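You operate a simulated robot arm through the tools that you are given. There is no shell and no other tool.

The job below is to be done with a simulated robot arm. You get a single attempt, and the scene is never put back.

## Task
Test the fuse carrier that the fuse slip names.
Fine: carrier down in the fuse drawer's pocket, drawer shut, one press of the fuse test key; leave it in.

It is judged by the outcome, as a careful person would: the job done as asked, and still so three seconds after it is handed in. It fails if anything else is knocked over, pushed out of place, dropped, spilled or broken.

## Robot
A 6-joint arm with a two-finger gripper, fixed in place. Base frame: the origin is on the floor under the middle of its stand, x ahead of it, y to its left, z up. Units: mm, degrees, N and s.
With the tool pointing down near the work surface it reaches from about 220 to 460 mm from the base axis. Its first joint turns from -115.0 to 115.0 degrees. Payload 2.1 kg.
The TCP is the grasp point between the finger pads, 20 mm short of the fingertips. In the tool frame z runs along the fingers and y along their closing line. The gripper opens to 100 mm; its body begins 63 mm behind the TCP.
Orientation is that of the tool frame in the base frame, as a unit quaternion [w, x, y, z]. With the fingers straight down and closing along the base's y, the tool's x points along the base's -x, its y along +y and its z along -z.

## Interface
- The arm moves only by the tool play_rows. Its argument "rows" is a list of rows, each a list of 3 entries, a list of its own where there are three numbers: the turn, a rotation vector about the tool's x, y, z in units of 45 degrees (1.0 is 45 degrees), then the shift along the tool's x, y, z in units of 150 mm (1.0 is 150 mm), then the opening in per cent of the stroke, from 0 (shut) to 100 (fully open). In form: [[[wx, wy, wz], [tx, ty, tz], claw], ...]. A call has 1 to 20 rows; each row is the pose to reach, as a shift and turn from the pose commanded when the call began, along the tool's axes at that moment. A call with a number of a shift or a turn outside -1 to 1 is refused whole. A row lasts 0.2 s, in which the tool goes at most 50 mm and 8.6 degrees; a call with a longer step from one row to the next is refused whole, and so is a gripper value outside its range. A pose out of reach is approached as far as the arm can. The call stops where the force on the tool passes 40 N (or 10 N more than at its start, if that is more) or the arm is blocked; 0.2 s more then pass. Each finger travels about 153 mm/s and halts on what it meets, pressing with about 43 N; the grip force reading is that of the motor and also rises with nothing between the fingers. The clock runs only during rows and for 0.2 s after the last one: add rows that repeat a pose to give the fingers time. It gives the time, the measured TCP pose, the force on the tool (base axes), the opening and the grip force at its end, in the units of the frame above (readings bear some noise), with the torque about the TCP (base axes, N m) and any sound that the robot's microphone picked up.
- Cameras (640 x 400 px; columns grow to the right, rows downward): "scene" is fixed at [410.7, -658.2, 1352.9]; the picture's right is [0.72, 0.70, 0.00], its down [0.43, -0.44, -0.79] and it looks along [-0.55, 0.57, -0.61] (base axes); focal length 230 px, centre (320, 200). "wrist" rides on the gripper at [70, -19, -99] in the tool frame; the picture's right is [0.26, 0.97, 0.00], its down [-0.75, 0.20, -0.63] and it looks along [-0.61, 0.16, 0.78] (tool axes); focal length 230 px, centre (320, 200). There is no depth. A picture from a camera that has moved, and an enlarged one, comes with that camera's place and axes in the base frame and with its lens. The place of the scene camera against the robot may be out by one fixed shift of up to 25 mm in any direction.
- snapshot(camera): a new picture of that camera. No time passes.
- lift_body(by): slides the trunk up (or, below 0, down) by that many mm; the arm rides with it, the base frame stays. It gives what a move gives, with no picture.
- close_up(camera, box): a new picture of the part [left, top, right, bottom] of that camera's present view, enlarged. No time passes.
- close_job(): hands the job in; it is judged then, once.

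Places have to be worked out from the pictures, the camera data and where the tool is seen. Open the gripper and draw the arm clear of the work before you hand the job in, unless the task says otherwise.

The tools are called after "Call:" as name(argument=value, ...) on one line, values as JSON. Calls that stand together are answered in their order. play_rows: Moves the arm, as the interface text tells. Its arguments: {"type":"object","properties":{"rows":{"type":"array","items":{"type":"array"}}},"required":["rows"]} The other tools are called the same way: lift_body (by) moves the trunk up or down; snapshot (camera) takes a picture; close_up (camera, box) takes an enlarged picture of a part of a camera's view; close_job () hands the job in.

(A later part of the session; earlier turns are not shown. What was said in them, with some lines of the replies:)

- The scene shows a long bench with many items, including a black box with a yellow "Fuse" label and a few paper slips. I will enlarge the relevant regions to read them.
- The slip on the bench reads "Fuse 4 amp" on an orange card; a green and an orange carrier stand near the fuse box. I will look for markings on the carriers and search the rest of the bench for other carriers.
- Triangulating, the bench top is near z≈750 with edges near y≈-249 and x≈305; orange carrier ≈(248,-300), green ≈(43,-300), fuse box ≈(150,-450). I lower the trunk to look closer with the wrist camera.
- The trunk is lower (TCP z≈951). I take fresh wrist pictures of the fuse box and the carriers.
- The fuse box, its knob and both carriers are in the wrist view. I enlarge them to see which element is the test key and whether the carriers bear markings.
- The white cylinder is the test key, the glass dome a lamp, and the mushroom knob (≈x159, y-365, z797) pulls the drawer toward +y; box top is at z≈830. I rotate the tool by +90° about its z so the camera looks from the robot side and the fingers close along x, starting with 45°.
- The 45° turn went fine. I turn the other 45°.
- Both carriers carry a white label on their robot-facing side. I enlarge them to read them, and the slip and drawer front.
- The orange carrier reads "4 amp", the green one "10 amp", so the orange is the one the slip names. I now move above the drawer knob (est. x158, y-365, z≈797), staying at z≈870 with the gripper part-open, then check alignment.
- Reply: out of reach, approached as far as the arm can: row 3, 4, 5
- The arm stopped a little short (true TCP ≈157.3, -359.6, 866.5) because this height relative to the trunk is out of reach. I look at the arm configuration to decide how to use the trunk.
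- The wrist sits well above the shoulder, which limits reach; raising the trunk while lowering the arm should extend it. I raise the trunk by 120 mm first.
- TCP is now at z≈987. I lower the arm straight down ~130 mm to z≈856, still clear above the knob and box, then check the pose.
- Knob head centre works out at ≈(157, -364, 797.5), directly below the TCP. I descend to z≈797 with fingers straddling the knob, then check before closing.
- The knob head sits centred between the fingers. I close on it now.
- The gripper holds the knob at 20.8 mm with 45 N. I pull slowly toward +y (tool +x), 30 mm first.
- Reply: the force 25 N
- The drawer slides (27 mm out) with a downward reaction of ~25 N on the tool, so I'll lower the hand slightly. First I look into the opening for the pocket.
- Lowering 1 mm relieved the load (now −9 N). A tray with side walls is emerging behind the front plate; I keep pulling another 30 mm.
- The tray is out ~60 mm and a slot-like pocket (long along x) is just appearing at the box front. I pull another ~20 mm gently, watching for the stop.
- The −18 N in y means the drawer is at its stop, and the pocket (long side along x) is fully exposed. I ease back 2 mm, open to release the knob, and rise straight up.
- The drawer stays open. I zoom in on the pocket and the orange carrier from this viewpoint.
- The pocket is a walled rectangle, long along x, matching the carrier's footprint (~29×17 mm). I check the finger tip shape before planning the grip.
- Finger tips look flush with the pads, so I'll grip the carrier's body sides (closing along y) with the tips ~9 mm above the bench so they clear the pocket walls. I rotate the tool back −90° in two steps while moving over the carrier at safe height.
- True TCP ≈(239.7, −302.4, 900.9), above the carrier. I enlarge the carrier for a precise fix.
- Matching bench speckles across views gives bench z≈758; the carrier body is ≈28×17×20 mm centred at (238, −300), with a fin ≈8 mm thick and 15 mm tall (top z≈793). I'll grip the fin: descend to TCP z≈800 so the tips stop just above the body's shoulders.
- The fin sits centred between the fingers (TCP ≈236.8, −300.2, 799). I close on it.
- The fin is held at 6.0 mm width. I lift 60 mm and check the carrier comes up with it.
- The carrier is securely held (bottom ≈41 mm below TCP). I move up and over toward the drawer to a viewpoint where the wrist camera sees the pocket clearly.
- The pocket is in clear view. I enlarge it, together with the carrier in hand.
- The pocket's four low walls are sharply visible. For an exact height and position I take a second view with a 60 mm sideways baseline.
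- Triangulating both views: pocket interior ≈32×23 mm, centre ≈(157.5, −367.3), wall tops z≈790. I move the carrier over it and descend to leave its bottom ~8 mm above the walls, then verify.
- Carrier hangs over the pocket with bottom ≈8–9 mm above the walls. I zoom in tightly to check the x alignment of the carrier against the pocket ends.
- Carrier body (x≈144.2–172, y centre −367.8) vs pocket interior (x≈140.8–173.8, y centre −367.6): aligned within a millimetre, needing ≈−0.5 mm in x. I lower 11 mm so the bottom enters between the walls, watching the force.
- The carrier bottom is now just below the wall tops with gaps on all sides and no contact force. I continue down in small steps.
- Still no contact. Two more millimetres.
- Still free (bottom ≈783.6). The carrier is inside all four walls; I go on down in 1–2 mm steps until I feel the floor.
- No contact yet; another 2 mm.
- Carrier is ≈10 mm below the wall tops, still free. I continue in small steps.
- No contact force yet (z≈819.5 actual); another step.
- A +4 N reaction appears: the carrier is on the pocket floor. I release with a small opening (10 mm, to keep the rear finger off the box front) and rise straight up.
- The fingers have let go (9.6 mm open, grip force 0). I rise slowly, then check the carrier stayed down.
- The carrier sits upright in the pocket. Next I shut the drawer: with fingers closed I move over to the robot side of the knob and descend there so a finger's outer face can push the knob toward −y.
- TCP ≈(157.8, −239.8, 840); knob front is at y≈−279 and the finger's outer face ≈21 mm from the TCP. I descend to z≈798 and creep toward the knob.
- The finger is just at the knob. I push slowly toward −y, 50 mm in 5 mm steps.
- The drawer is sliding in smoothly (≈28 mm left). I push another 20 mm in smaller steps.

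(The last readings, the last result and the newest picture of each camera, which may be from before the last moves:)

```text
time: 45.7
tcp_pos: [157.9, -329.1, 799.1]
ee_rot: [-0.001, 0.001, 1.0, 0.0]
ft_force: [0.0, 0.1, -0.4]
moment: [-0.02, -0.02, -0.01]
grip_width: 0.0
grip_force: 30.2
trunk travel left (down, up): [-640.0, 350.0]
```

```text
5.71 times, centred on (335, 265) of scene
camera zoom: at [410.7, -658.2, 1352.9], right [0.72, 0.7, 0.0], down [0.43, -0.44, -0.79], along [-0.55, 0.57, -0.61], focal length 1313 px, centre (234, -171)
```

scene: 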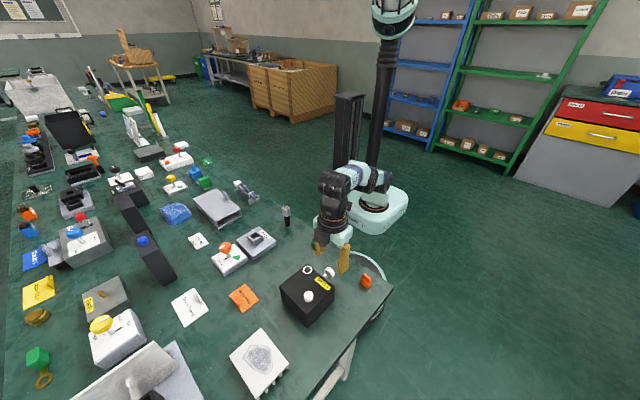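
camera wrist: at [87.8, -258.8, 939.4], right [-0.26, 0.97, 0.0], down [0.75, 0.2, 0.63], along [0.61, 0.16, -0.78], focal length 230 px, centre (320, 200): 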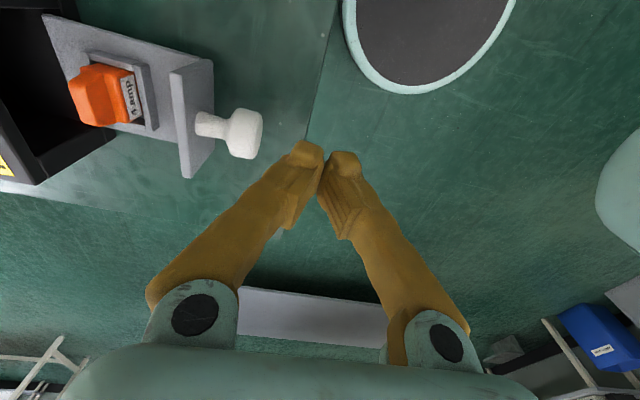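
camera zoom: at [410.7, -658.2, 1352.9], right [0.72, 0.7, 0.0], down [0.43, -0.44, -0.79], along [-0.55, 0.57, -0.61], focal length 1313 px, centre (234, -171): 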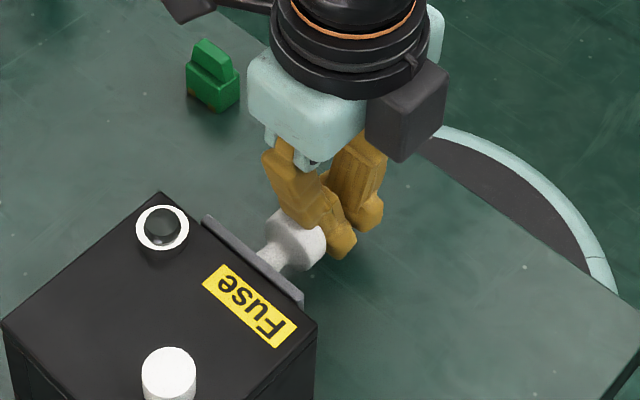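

The plate is a few millimetres from the box front with no load yet. I keep pushing by 1 mm steps.

Call:
play_rows(rows=[[[0, 0, 0], [0, -0.007, 0], 0], [[0, 0, 0], [0, -0.013, 0], 0], [[0, 0, 0], [0, -0.02, 0], 0], [[0, 0, 0], [0, -0.027, 0], 0], [[0, 0, 0], [0, -0.033, 0], 0], [[0, 0, 0], [0, -0.033, 0], 0]])

Call:
close_up(camera="wrist", box=[160, 40, 400, 260])

Call:
close_up(camera="scene", box=[300, 230, 370, 300])

```text
time: 47.1
tcp_pos: [156.8, -334.8, 799.2]
ee_rot: [0.0, 0.001, 1.0, 0.0]
ft_force: [0.2, 3.6, -1.3]
moment: [-0.08, -0.01, -0.02]
grip_width: 0.0
grip_force: 29.5
trunk travel left (down, up): [-640.0, 350.0]
```

```text
1.82 times, centred on (280, 150) of wrist
camera zoom: at [87.7, -352.6, 897.4], right [-0.26, 0.97, 0.0], down [0.75, 0.2, 0.63], along [0.61, 0.16, -0.78], focal length 418 px, centre (393, 291)
```

zoom: 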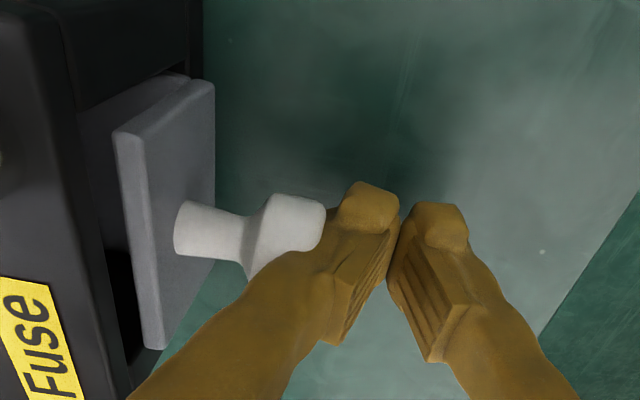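

```text
5.71 times, centred on (335, 265) of scene
camera zoom: at [410.7, -658.2, 1352.9], right [0.72, 0.7, 0.0], down [0.43, -0.44, -0.79], along [-0.55, 0.57, -0.61], focal length 1313 px, centre (234, -171)
```

zoom: 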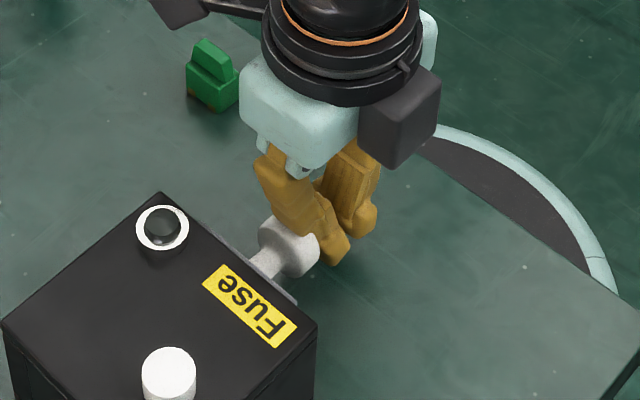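

A +3.6 N reaction appears as it nears home. I push a bit more in half-millimetre steps to seat it.

Call:
play_rows(rows=[[[0, 0, 0], [0, -0.004, 0], 0], [[0, 0, 0], [0, -0.008, 0], 0], [[0, 0, 0], [0, -0.012, 0], 0], [[0, 0, 0], [0, -0.012, 0], 0]])

```text
time: 48.1
tcp_pos: [158.3, -335.0, 799.1]
ee_rot: [0.0, 0.001, 1.0, -0.001]
ft_force: [-0.7, 12.4, 1.0]
moment: [-0.2, 0.02, 0.02]
grip_width: 0.0
grip_force: 29.2
trunk travel left (down, up): [-640.0, 350.0]
```

Reaction rose to 12 N. I check the pictures for the plate position against its initial shut position.

Call:
close_up(camera="scene", box=[270, 250, 350, 300])

Call:
close_up(camera="wrist", box=[160, 40, 400, 260])

```text
8.00 times, centred on (310, 275) of scene
camera zoom: at [410.7, -658.2, 1352.9], right [0.72, 0.7, 0.0], down [0.43, -0.44, -0.79], along [-0.55, 0.57, -0.61], focal length 1839 px, centre (400, -400)
```

zoom: 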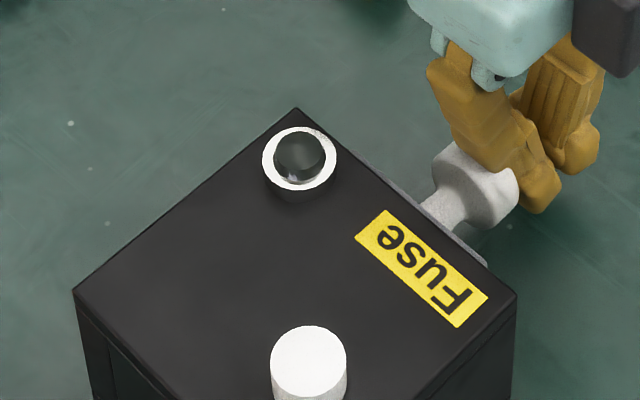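

```text
1.82 times, centred on (280, 150) of wrist
camera zoom: at [88.1, -353.2, 898.1], right [-0.26, 0.97, 0.0], down [0.75, 0.2, 0.63], along [0.61, 0.16, -0.78], focal length 418 px, centre (393, 291)
```

zoom: 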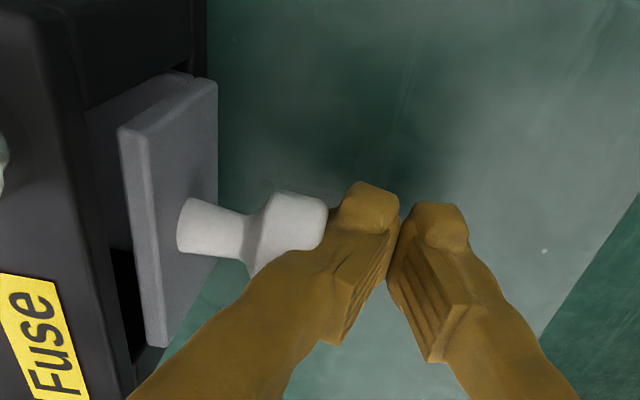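

The plate and knob are back at, or ~1 mm inside, their initial shut position and the box hasn't moved. I press 1 mm more to confirm it is against its stop.

Call:
play_rows(rows=[[[0, 0, 0], [0, -0.003, 0], 0], [[0, 0, 0], [0, -0.006, 0], 0], [[0, 0, 0], [0, -0.006, 0], 0]])

Call:
close_up(camera="scene", box=[270, 250, 350, 300])

```text
time: 48.9
tcp_pos: [159.6, -335.6, 799.8]
ee_rot: [0.0, 0.001, 1.0, -0.002]
ft_force: [-1.7, 14.7, 1.8]
moment: [-0.23, -0.04, -0.01]
grip_width: 0.0
grip_force: 29.7
trunk travel left (down, up): [-640.0, 350.0]
```

```text
8.00 times, centred on (310, 275) of scene
camera zoom: at [410.7, -658.2, 1352.9], right [0.72, 0.7, 0.0], down [0.43, -0.44, -0.79], along [-0.55, 0.57, -0.61], focal length 1839 px, centre (400, -400)
```

zoom: 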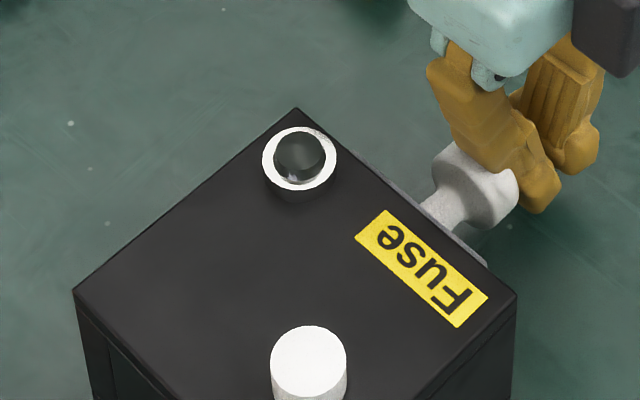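

At ~15 N the drawer no longer moves, so it is shut. I back off 15 mm and rise to z≈870 to look at the key.

Call:
play_rows(rows=[[[0, 0, 0], [0, 0.03, 0], 0], [[0, 0, 0], [0, 0.1, 0], 0], [[0, 0, 0], [0, 0.1, -0.15], 0], [[0, 0, 0], [0, 0.1, -0.3], 0], [[0, 0, 0], [0, 0.1, -0.47], 0], [[0, 0, 0], [0, 0.1, -0.47], 0]])

Call:
snapshot(camera="wrist")

Call:
close_up(camera="scene", box=[270, 250, 350, 310])

```text
time: 50.3
tcp_pos: [159.8, -324.1, 870.0]
ee_rot: [0.0, 0.002, 1.0, 0.0]
ft_force: [0.1, -0.3, 0.3]
moment: [0.02, 0.0, 0.0]
grip_width: 0.0
grip_force: 29.4
trunk travel left (down, up): [-640.0, 350.0]
```

```text
taken
camera wrist: at [89.6, -342.2, 969.2], right [-0.26, 0.97, 0.0], down [0.75, 0.2, 0.63], along [0.61, 0.16, -0.78], focal length 230 px, centre (320, 200)
```

wrist: 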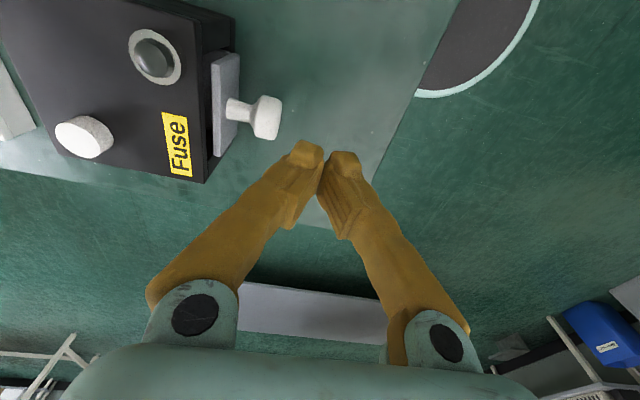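

```text
6.67 times, centred on (310, 280) of scene
camera zoom: at [410.7, -658.2, 1352.9], right [0.72, 0.7, 0.0], down [0.43, -0.44, -0.79], along [-0.55, 0.57, -0.61], focal length 1532 px, centre (387, -333)
```

zoom: 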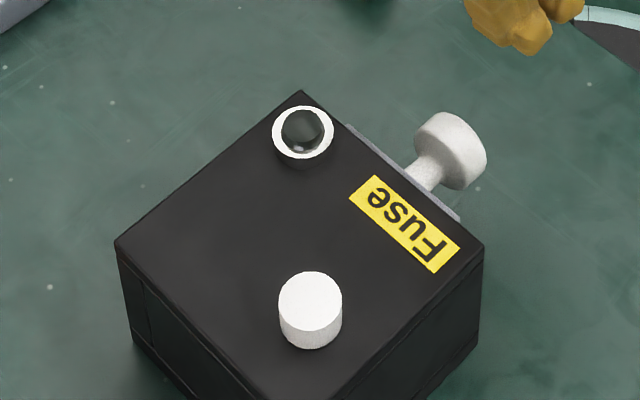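

The drawer stays shut. I zoom on the key for its position.

Call:
close_up(camera="wrist", box=[30, 95, 130, 175])

Call:
close_up(camera="wrist", box=[120, 20, 300, 180])

```text
5.00 times, centred on (80, 135) of wrist
camera zoom: at [89.6, -342.2, 969.2], right [-0.26, 0.97, 0.0], down [0.75, 0.2, 0.63], along [0.61, 0.16, -0.78], focal length 1150 px, centre (1520, 525)
```

zoom: 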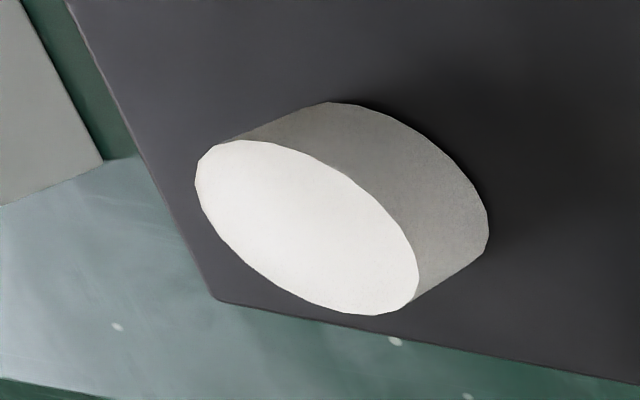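

```text
2.50 times, centred on (210, 100) of wrist
camera zoom: at [89.6, -342.2, 969.2], right [-0.26, 0.97, 0.0], down [0.75, 0.2, 0.63], along [0.61, 0.16, -0.78], focal length 575 px, centre (595, 450)
```

zoom: 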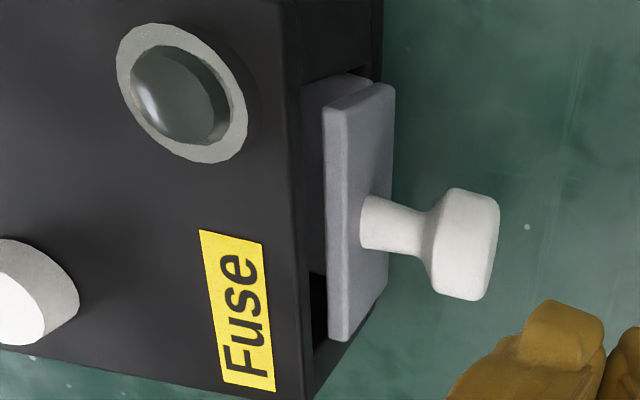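

Drawer is shut (plate back flush with the box front at y≈−398). Key top centre triangulates to ≈(182, −465, 843), radius 499 mm — too far for the TCP, but with the gripper fully open the −y finger tip reaches ~60 mm further, so TCP at y≈−405 suffices. I raise the trunk 80 mm to improve reach.

Call:
lift_body(by=80)

```text
time: 51.5
tcp_pos: [160.4, -323.1, 950.1]
ee_rot: [0.0, 0.001, 1.0, 0.0]
ft_force: [0.9, -0.7, -0.8]
moment: [0.01, -0.01, 0.0]
grip_width: 0.0
grip_force: 29.2
trunk travel left (down, up): [-720.0, 270.0]
```

TCP at z≈950. I open the gripper fully and move over, to TCP ≈(182, −404, 905), keeping tips ≥40 mm above the key.

Call:
play_rows(rows=[[[0, 0, 0], [0, 0, 0], 40], [[0, 0, 0], [0, 0, 0], 80], [[0, 0, 0], [0, 0, 0], 100], [[0, 0, 0], [-0.05, -0.18, 0], 100], [[0, 0, 0], [-0.1, -0.36, 0], 100], [[0, 0, 0], [-0.149, -0.539, 0], 100], [[0, 0, 0], [-0.149, -0.539, 0.15], 100], [[0, 0, 0], [-0.149, -0.539, 0.3], 100], [[0, 0, 0], [-0.149, -0.539, 0.3], 100]])

Call:
snapshot(camera="wrist")

Call:
close_up(camera="scene", box=[260, 200, 380, 320])

```text
time: 53.5
tcp_pos: [181.2, -404.7, 905.1]
ee_rot: [-0.001, 0.001, 1.0, 0.0]
ft_force: [-0.1, 0.2, 0.6]
moment: [-0.03, 0.02, 0.03]
grip_width: 100.2
grip_force: 0.0
out of reach, approached as far as the arm can: row 6, 7
trunk travel left (down, up): [-720.0, 270.0]
```

```text
taken
camera wrist: at [110.5, -422.8, 1003.1], right [-0.26, 0.97, 0.0], down [0.75, 0.2, 0.63], along [0.61, 0.16, -0.78], focal length 230 px, centre (320, 200)
```

wrist: 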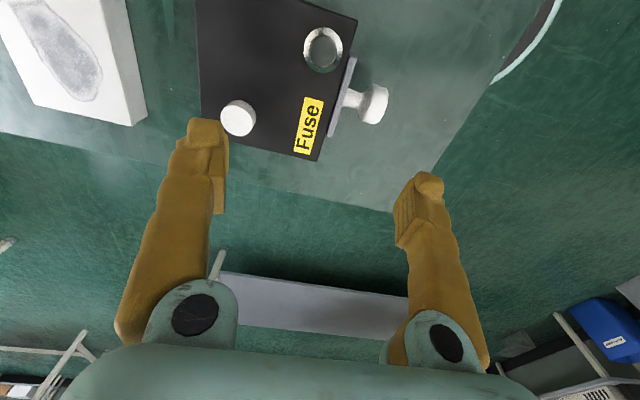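

```text
3.33 times, centred on (320, 260) of scene
camera zoom: at [410.7, -658.2, 1352.9], right [0.72, 0.7, 0.0], down [0.43, -0.44, -0.79], along [-0.55, 0.57, -0.61], focal length 766 px, centre (320, 0)
```

zoom: 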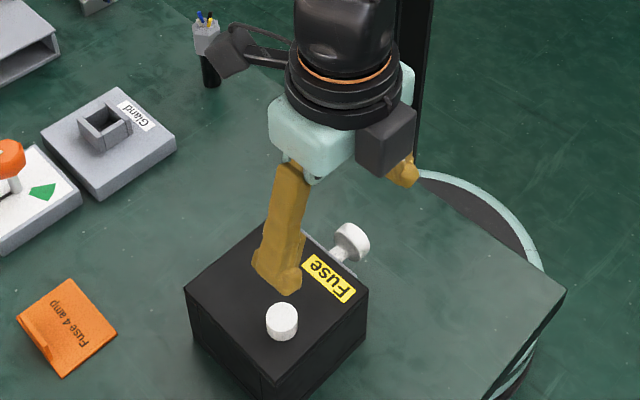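

Reachable: TCP ≈(180.5, −403.8, 904). I zoom to relate the −y finger tip to the key.

Call:
close_up(camera="wrist", box=[170, 80, 270, 180])

Call:
close_up(camera="scene", box=[290, 240, 340, 310])

```text
4.00 times, centred on (220, 130) of wrist
camera zoom: at [110.5, -422.8, 1003.1], right [-0.26, 0.97, 0.0], down [0.75, 0.2, 0.63], along [0.61, 0.16, -0.78], focal length 920 px, centre (720, 480)
```

zoom: 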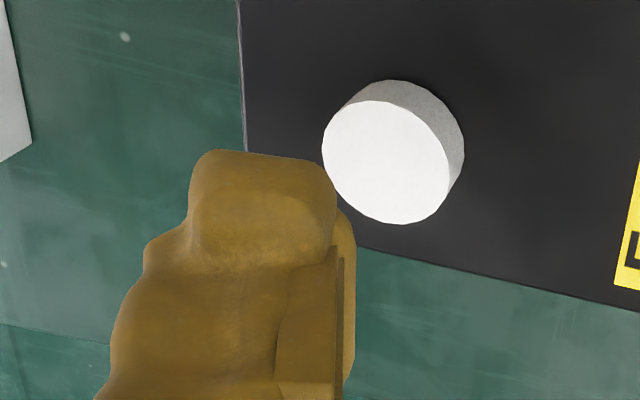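

```text
5.71 times, centred on (315, 275) of scene
camera zoom: at [410.7, -658.2, 1352.9], right [0.72, 0.7, 0.0], down [0.43, -0.44, -0.79], along [-0.55, 0.57, -0.61], focal length 1313 px, centre (349, -229)
```

zoom: 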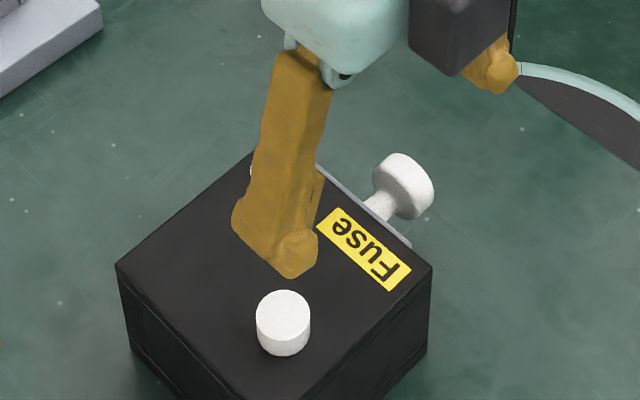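

Finger tip block centre is ≈64 mm from the TCP in −y, i.e. at y≈−468; the key centre is (182, −464.6). I shift +3 mm in y, +1.5 mm in x and lower to ~5 mm above the key.

Call:
play_rows(rows=[[[0, 0, 0], [-0.01, 0.021, 0], 100], [[0, 0, 0], [-0.01, 0.021, 0.12], 100], [[0, 0, 0], [-0.01, 0.021, 0.235], 100], [[0, 0, 0], [-0.01, 0.021, 0.235], 100]])

Call:
close_up(camera="wrist", box=[170, 80, 270, 180])

Call:
close_up(camera="scene", box=[280, 240, 340, 310])

```text
time: 54.5
tcp_pos: [183.6, -402.0, 870.6]
ee_rot: [0.0, 0.002, 1.0, 0.001]
ft_force: [-0.7, 0.4, -0.4]
moment: [0.0, 0.02, 0.02]
grip_width: 99.9
grip_force: 0.1
trunk travel left (down, up): [-720.0, 270.0]
```

```text
4.00 times, centred on (220, 130) of wrist
camera zoom: at [112.9, -420.0, 968.7], right [-0.26, 0.97, 0.0], down [0.75, 0.2, 0.63], along [0.61, 0.16, -0.78], focal length 920 px, centre (720, 480)
```

zoom: 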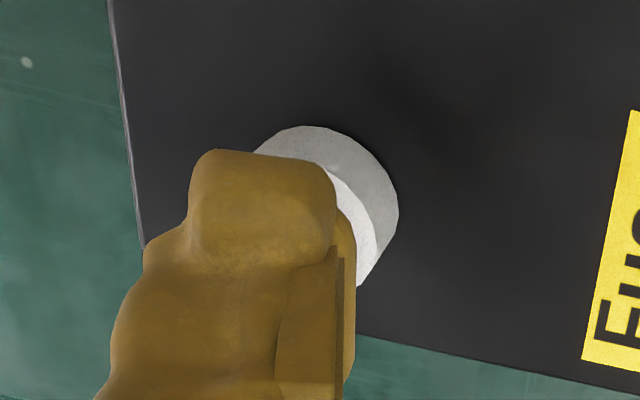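

```text
5.71 times, centred on (310, 275) of scene
camera zoom: at [410.7, -658.2, 1352.9], right [0.72, 0.7, 0.0], down [0.43, -0.44, -0.79], along [-0.55, 0.57, -0.61], focal length 1313 px, centre (377, -229)
```

zoom: 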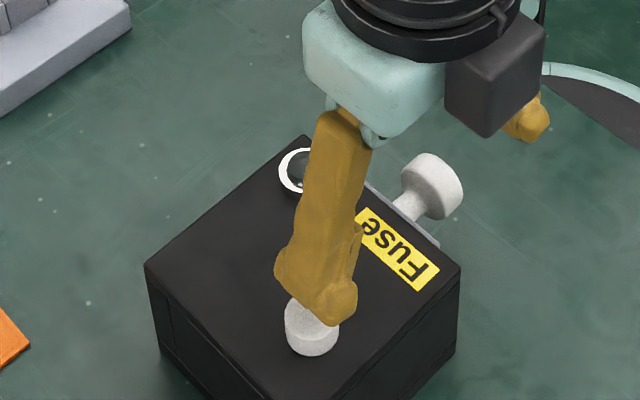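

The tip is centred over the key, ~6 mm above it. I now start the single press: lower gently in 1 mm steps, watching force and sound.

Call:
play_rows(rows=[[[0, 0, 0], [0, 0, 0.01], 100], [[0, 0, 0], [0, 0, 0.02], 100], [[0, 0, 0], [0, 0, 0.028], 100], [[0, 0, 0], [0, 0, 0.028], 100]])

```text
time: 55.5
tcp_pos: [184.4, -401.9, 866.4]
ee_rot: [0.0, 0.001, 1.0, 0.0]
ft_force: [-0.1, 0.4, -0.1]
moment: [0.01, 0.04, -0.02]
grip_width: 100.0
grip_force: 0.1
trunk travel left (down, up): [-720.0, 270.0]
```

No contact yet. I continue down 4 mm in 1 mm steps.

Call:
play_rows(rows=[[[0, 0, 0], [0, 0, 0.007], 100], [[0, 0, 0], [0, 0, 0.013], 100], [[0, 0, 0], [0, 0, 0.02], 100], [[0, 0, 0], [0, 0, 0.027], 100], [[0, 0, 0], [0, 0, 0.027], 100]])

Call:
close_up(camera="scene", box=[280, 240, 340, 310])

```text
time: 56.6
tcp_pos: [184.8, -402.3, 862.5]
ee_rot: [-0.001, 0.001, 1.0, 0.0]
ft_force: [0.4, 0.5, 0.5]
moment: [0.0, 0.0, -0.01]
grip_width: 100.0
grip_force: 0.1
trunk travel left (down, up): [-720.0, 270.0]
```

```text
5.71 times, centred on (310, 275) of scene
camera zoom: at [410.7, -658.2, 1352.9], right [0.72, 0.7, 0.0], down [0.43, -0.44, -0.79], along [-0.55, 0.57, -0.61], focal length 1313 px, centre (377, -229)
```

zoom: 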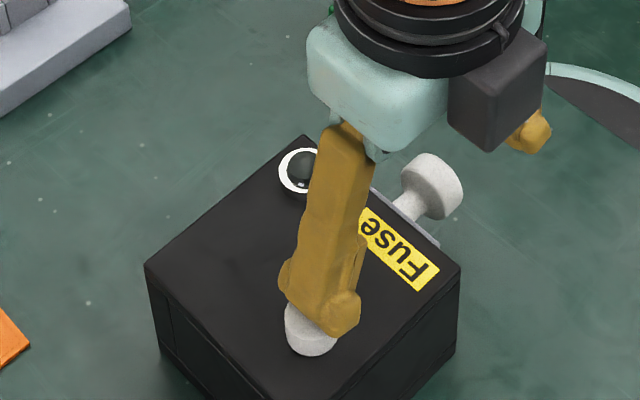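

Reading z≈862 with hardly any force, so contact should be imminent. I check the true pose and continue.

Call:
close_up(camera="wrist", box=[170, 80, 270, 180])

Call:
play_rows(rows=[[[0, 0, 0], [0, 0, 0.007], 100], [[0, 0, 0], [0, 0, 0.013], 100], [[0, 0, 0], [0, 0, 0.013], 100]])

```text
4.00 times, centred on (220, 130) of wrist
camera zoom: at [113.8, -419.1, 960.4], right [-0.26, 0.97, 0.0], down [0.75, 0.2, 0.63], along [0.61, 0.16, -0.78], focal length 920 px, centre (720, 480)
```

zoom: 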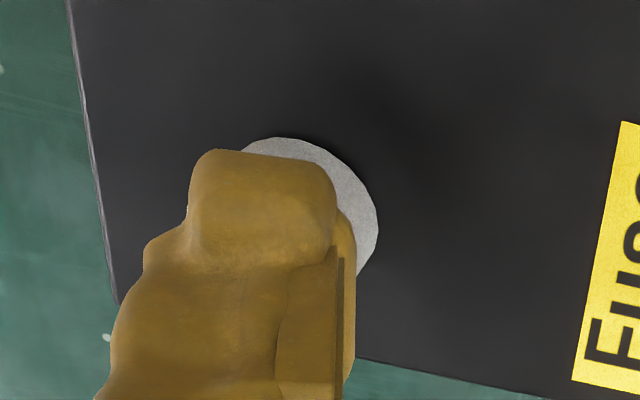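

```text
time: 57.5
tcp_pos: [182.9, -401.4, 859.7]
ee_rot: [0.0, 0.001, 1.0, 0.0]
ft_force: [0.5, -0.7, -0.7]
moment: [-0.01, 0.0, 0.01]
grip_width: 100.2
grip_force: 0.0
trunk travel left (down, up): [-720.0, 270.0]
```

Still no contact at tip z≈839. I continue down 2 mm.

Call:
play_rows(rows=[[[0, 0, 0], [0, 0, 0.007], 100], [[0, 0, 0], [0, 0, 0.013], 100], [[0, 0, 0], [0, 0, 0.013], 100]])

Call:
close_up(camera="scene", box=[290, 270, 330, 310])

```text
time: 58.2
tcp_pos: [183.4, -401.4, 857.0]
ee_rot: [0.0, 0.0, 1.0, -0.001]
ft_force: [0.2, -0.4, 0.5]
moment: [-0.03, -0.01, 0.03]
grip_width: 99.9
grip_force: 0.1
trunk travel left (down, up): [-720.0, 270.0]
```

```text
10.00 times, centred on (310, 290) of scene
camera zoom: at [410.7, -658.2, 1352.9], right [0.72, 0.7, 0.0], down [0.43, -0.44, -0.79], along [-0.55, 0.57, -0.61], focal length 2298 px, centre (420, -700)
```

zoom: 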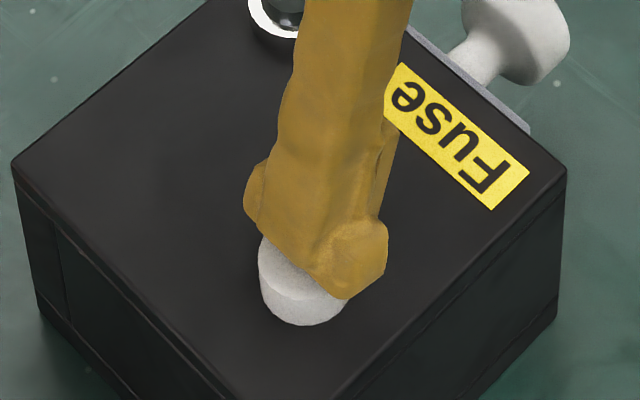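

Still no contact, and the scene view suggests the finger covers mainly the +y half of the key. I look again before going on.

Call:
close_up(camera="wrist", box=[160, 90, 280, 210])

Call:
close_up(camera="scene", box=[298, 276, 322, 300])

```text
3.33 times, centred on (220, 150) of wrist
camera zoom: at [112.9, -419.4, 956.4], right [-0.26, 0.97, 0.0], down [0.75, 0.2, 0.63], along [0.61, 0.16, -0.78], focal length 767 px, centre (653, 367)
```

zoom: 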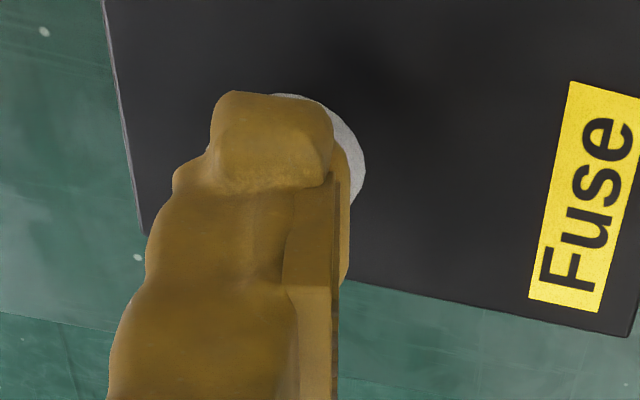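

```text
16.00 times, centred on (310, 288) of scene
camera zoom: at [410.7, -658.2, 1352.9], right [0.72, 0.7, 0.0], down [0.43, -0.44, -0.79], along [-0.55, 0.57, -0.61], focal length 3677 px, centre (480, -1208)
```

zoom: 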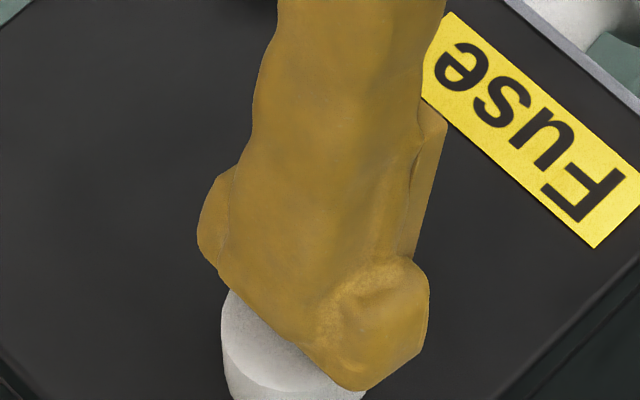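

I need to tell whether the key is already being depressed; I enlarge the key's lower part in the scene view.

Call:
close_up(camera="scene", box=[298, 286, 318, 306])

Call:
close_up(camera="scene", box=[290, 240, 330, 310])

```text
16.00 times, centred on (308, 296) of scene
camera zoom: at [410.7, -658.2, 1352.9], right [0.72, 0.7, 0.0], down [0.43, -0.44, -0.79], along [-0.55, 0.57, -0.61], focal length 3677 px, centre (512, -1336)
```

zoom: 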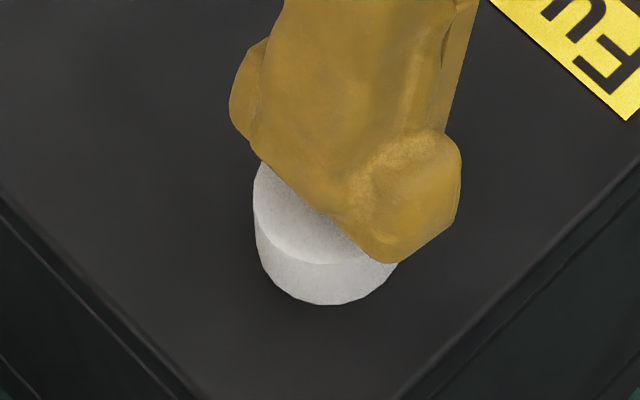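

```text
5.71 times, centred on (310, 275) of scene
camera zoom: at [410.7, -658.2, 1352.9], right [0.72, 0.7, 0.0], down [0.43, -0.44, -0.79], along [-0.55, 0.57, -0.61], focal length 1313 px, centre (377, -229)
```

zoom: 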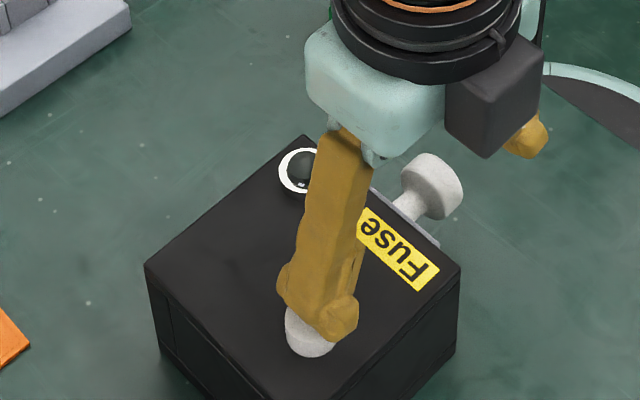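

The key's visible height has shrunk compared with before (≈14 → ≈10 mm), so it seems to be depressing with very little force. I check the lamp and key with the current press.

Call:
close_up(camera="scene", box=[294, 256, 318, 280])

Call:
snapshot(camera="wrist")

```text
16.00 times, centred on (306, 268) of scene
camera zoom: at [410.7, -658.2, 1352.9], right [0.72, 0.7, 0.0], down [0.43, -0.44, -0.79], along [-0.55, 0.57, -0.61], focal length 3677 px, centre (544, -888)
```

zoom: 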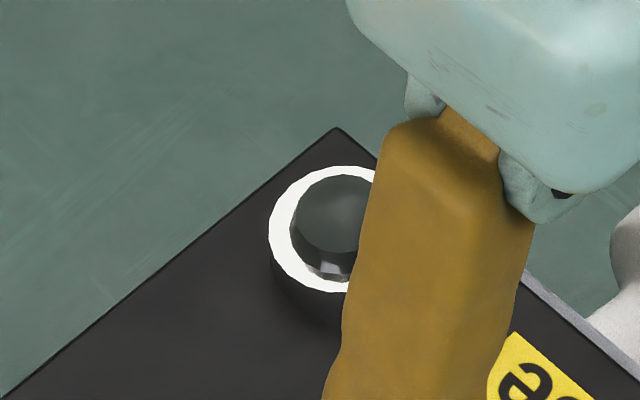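

```text
taken
camera wrist: at [112.9, -419.4, 956.4], right [-0.26, 0.97, 0.0], down [0.75, 0.2, 0.63], along [0.61, 0.16, -0.78], focal length 230 px, centre (320, 200)
```

wrist: 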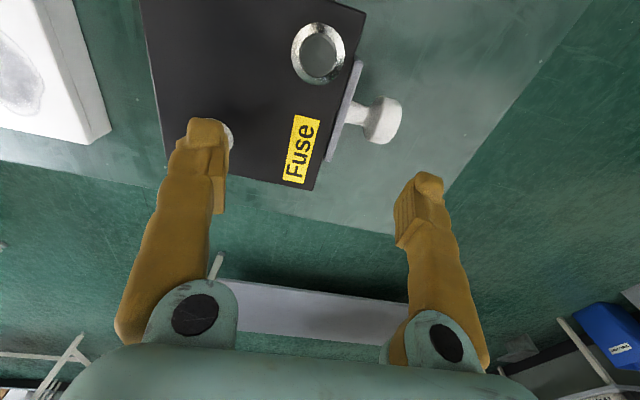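

The lamp is still dark and there is no click. I keep pressing (without lifting) 1 mm at a time.

Call:
play_rows(rows=[[[0, 0, 0], [0, 0, 0.007], 100], [[0, 0, 0], [0, 0, 0.007], 100]])

Call:
close_up(camera="scene", box=[298, 286, 318, 306])

```text
time: 58.9
tcp_pos: [183.8, -401.5, 856.1]
ee_rot: [0.0, 0.0, 1.0, 0.001]
ft_force: [-0.4, 0.1, 0.5]
moment: [-0.07, -0.01, -0.01]
grip_width: 100.0
grip_force: 0.0
trunk travel left (down, up): [-720.0, 270.0]
```

```text
16.00 times, centred on (308, 296) of scene
camera zoom: at [410.7, -658.2, 1352.9], right [0.72, 0.7, 0.0], down [0.43, -0.44, -0.79], along [-0.55, 0.57, -0.61], focal length 3677 px, centre (512, -1336)
```

zoom: 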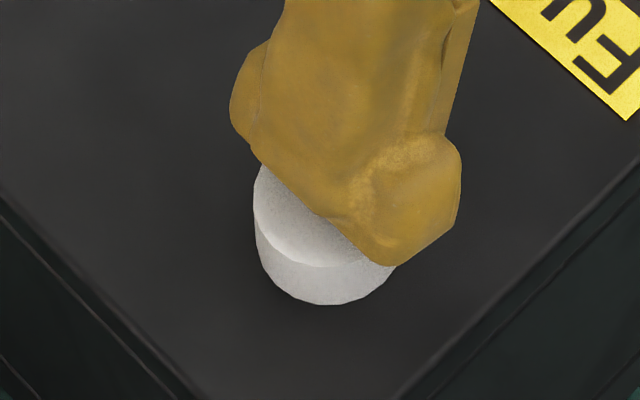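

The torque reading (−0.07 N m) hints at ~1 N on the −y finger, so contact is just beginning. I continue pressing.

Call:
play_rows(rows=[[[0, 0, 0], [0, 0, 0.007], 100], [[0, 0, 0], [0, 0, 0.007], 100]])

Call:
close_up(camera="scene", box=[298, 286, 318, 306])

```text
time: 59.5
tcp_pos: [183.4, -402.4, 855.9]
ee_rot: [-0.001, 0.001, 1.0, -0.001]
ft_force: [0.4, 0.3, 1.3]
moment: [-0.04, -0.01, -0.03]
grip_width: 100.2
grip_force: 0.0
trunk travel left (down, up): [-720.0, 270.0]
heard: click
```

```text
16.00 times, centred on (308, 296) of scene
camera zoom: at [410.7, -658.2, 1352.9], right [0.72, 0.7, 0.0], down [0.43, -0.44, -0.79], along [-0.55, 0.57, -0.61], focal length 3677 px, centre (512, -1336)
```

zoom: 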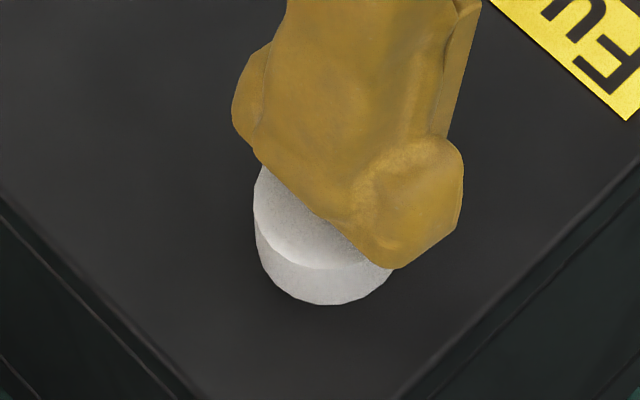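

A click was heard: the press registered. I check the lamp and lift straight off in one continuous motion.

Call:
close_up(camera="scene", box=[294, 256, 318, 280])

Call:
play_rows(rows=[[[0, 0, 0], [0, 0, -0.05], 100], [[0, 0, 0], [0, 0, -0.15], 100], [[0, 0, 0], [0, 0, -0.3], 100], [[0, 0, 0], [0, 0, -0.5], 100], [[0, 0, 0], [0, 0, -0.5], 100]])

Call:
close_up(camera="scene", box=[270, 240, 350, 310])

Call:
snapshot(camera="wrist")

```text
16.00 times, centred on (306, 268) of scene
camera zoom: at [410.7, -658.2, 1352.9], right [0.72, 0.7, 0.0], down [0.43, -0.44, -0.79], along [-0.55, 0.57, -0.61], focal length 3677 px, centre (544, -888)
```

zoom: 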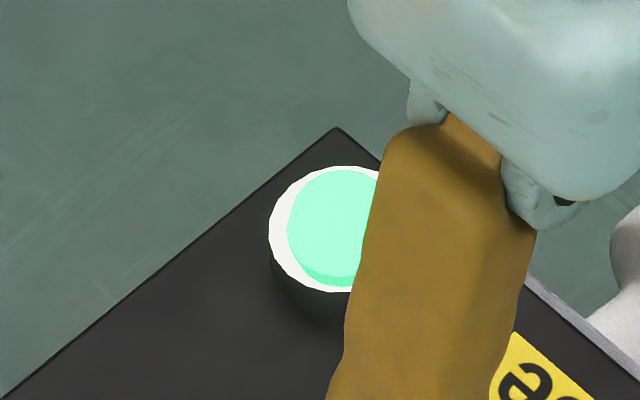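

```text
time: 60.6
tcp_pos: [181.9, -400.3, 932.0]
ee_rot: [0.0, 0.001, 1.0, 0.0]
ft_force: [0.7, -0.5, 0.9]
moment: [0.03, 0.0, 0.02]
grip_width: 100.1
grip_force: 0.0
trunk travel left (down, up): [-720.0, 270.0]
```

```text
5.71 times, centred on (310, 275) of scene
camera zoom: at [410.7, -658.2, 1352.9], right [0.72, 0.7, 0.0], down [0.43, -0.44, -0.79], along [-0.55, 0.57, -0.61], focal length 1313 px, centre (377, -229)
```

zoom: 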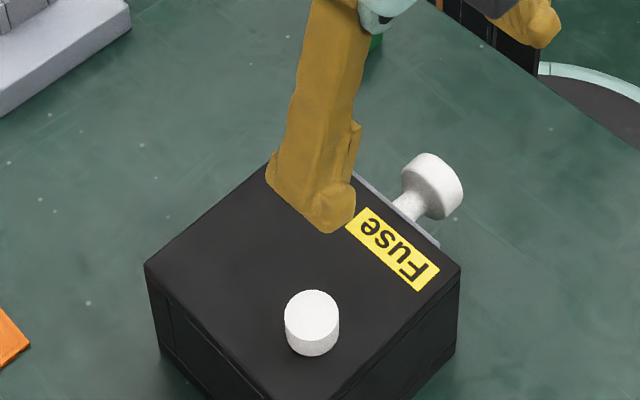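

```text
taken
camera wrist: at [111.8, -419.1, 1029.9], right [-0.26, 0.97, 0.0], down [0.75, 0.2, 0.63], along [0.61, 0.16, -0.78], focal length 230 px, centre (320, 200)
```

wrist: 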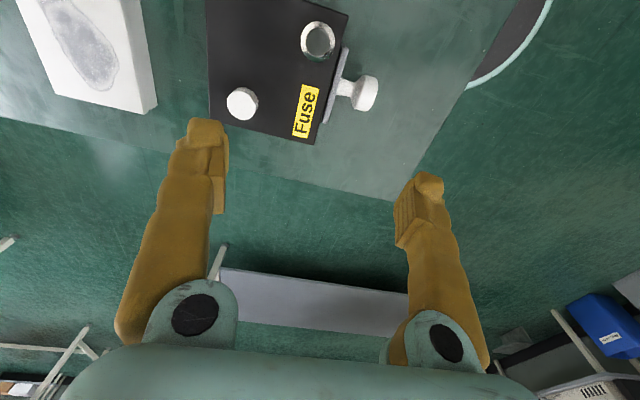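

The lamp lit green during the press and the key has sprung back; the drawer is still shut. I raise the trunk to draw the arm clear and then inspect the whole work area.

Call:
lift_body(by=200)

Call:
snapshot(camera="scene")

Call:
close_up(camera="scene", box=[220, 220, 400, 332])

```text
time: 62.8
tcp_pos: [182.5, -401.4, 1132.2]
ee_rot: [0.0, 0.0, 1.0, 0.0]
ft_force: [0.4, -0.5, 0.1]
moment: [0.01, -0.01, -0.02]
grip_width: 100.1
grip_force: 0.1
trunk travel left (down, up): [-920.0, 70.0]
```

```text
taken
```

scene: 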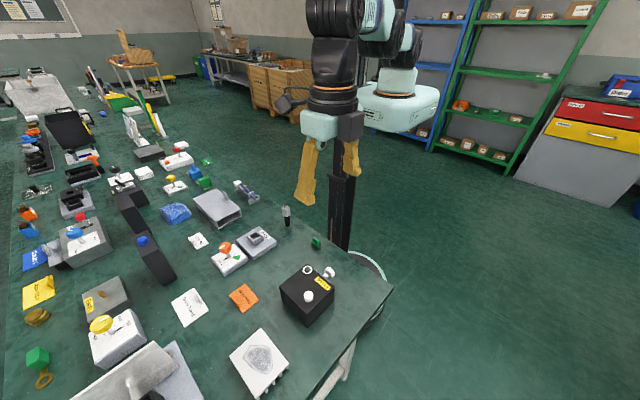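

```text
3.56 times, centred on (310, 276) of scene
camera zoom: at [410.7, -658.2, 1352.9], right [0.72, 0.7, 0.0], down [0.43, -0.44, -0.79], along [-0.55, 0.57, -0.61], focal length 817 px, centre (356, -70)
```

zoom: 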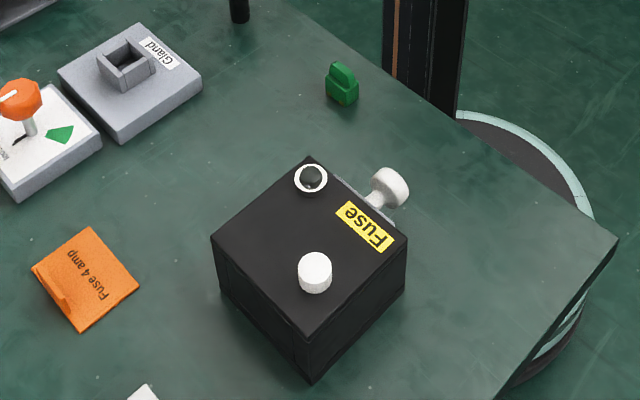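

The box, slip, green carrier and everything else are where they started. The orange 4 amp carrier is inside the shut drawer, the key was pressed once (click and green lamp), and the arm is clear with the gripper open, so I hand the job in.

Call:
close_job()

```text
The job is handed in.
```

I put the orange 4 amp carrier named by the fuse slip into the fuse drawer, shut the drawer and pressed the test key once. There was a click and the lamp lit green while the key was down, then went dark when I let go.

- **Carrier:** its label reads "4 amp", matching the slip's "Fuse 4 amp". The green "10 amp" carrier was left where it stood. The orange one sits on the pocket floor and stays in the drawer.
- **Drawer:** I pushed it home against its stop. The front and knob are back where they were at the start.
- **Surroundings:** the last scene picture shows nothing else moved or knocked over. The gripper is open and the arm is raised clear.
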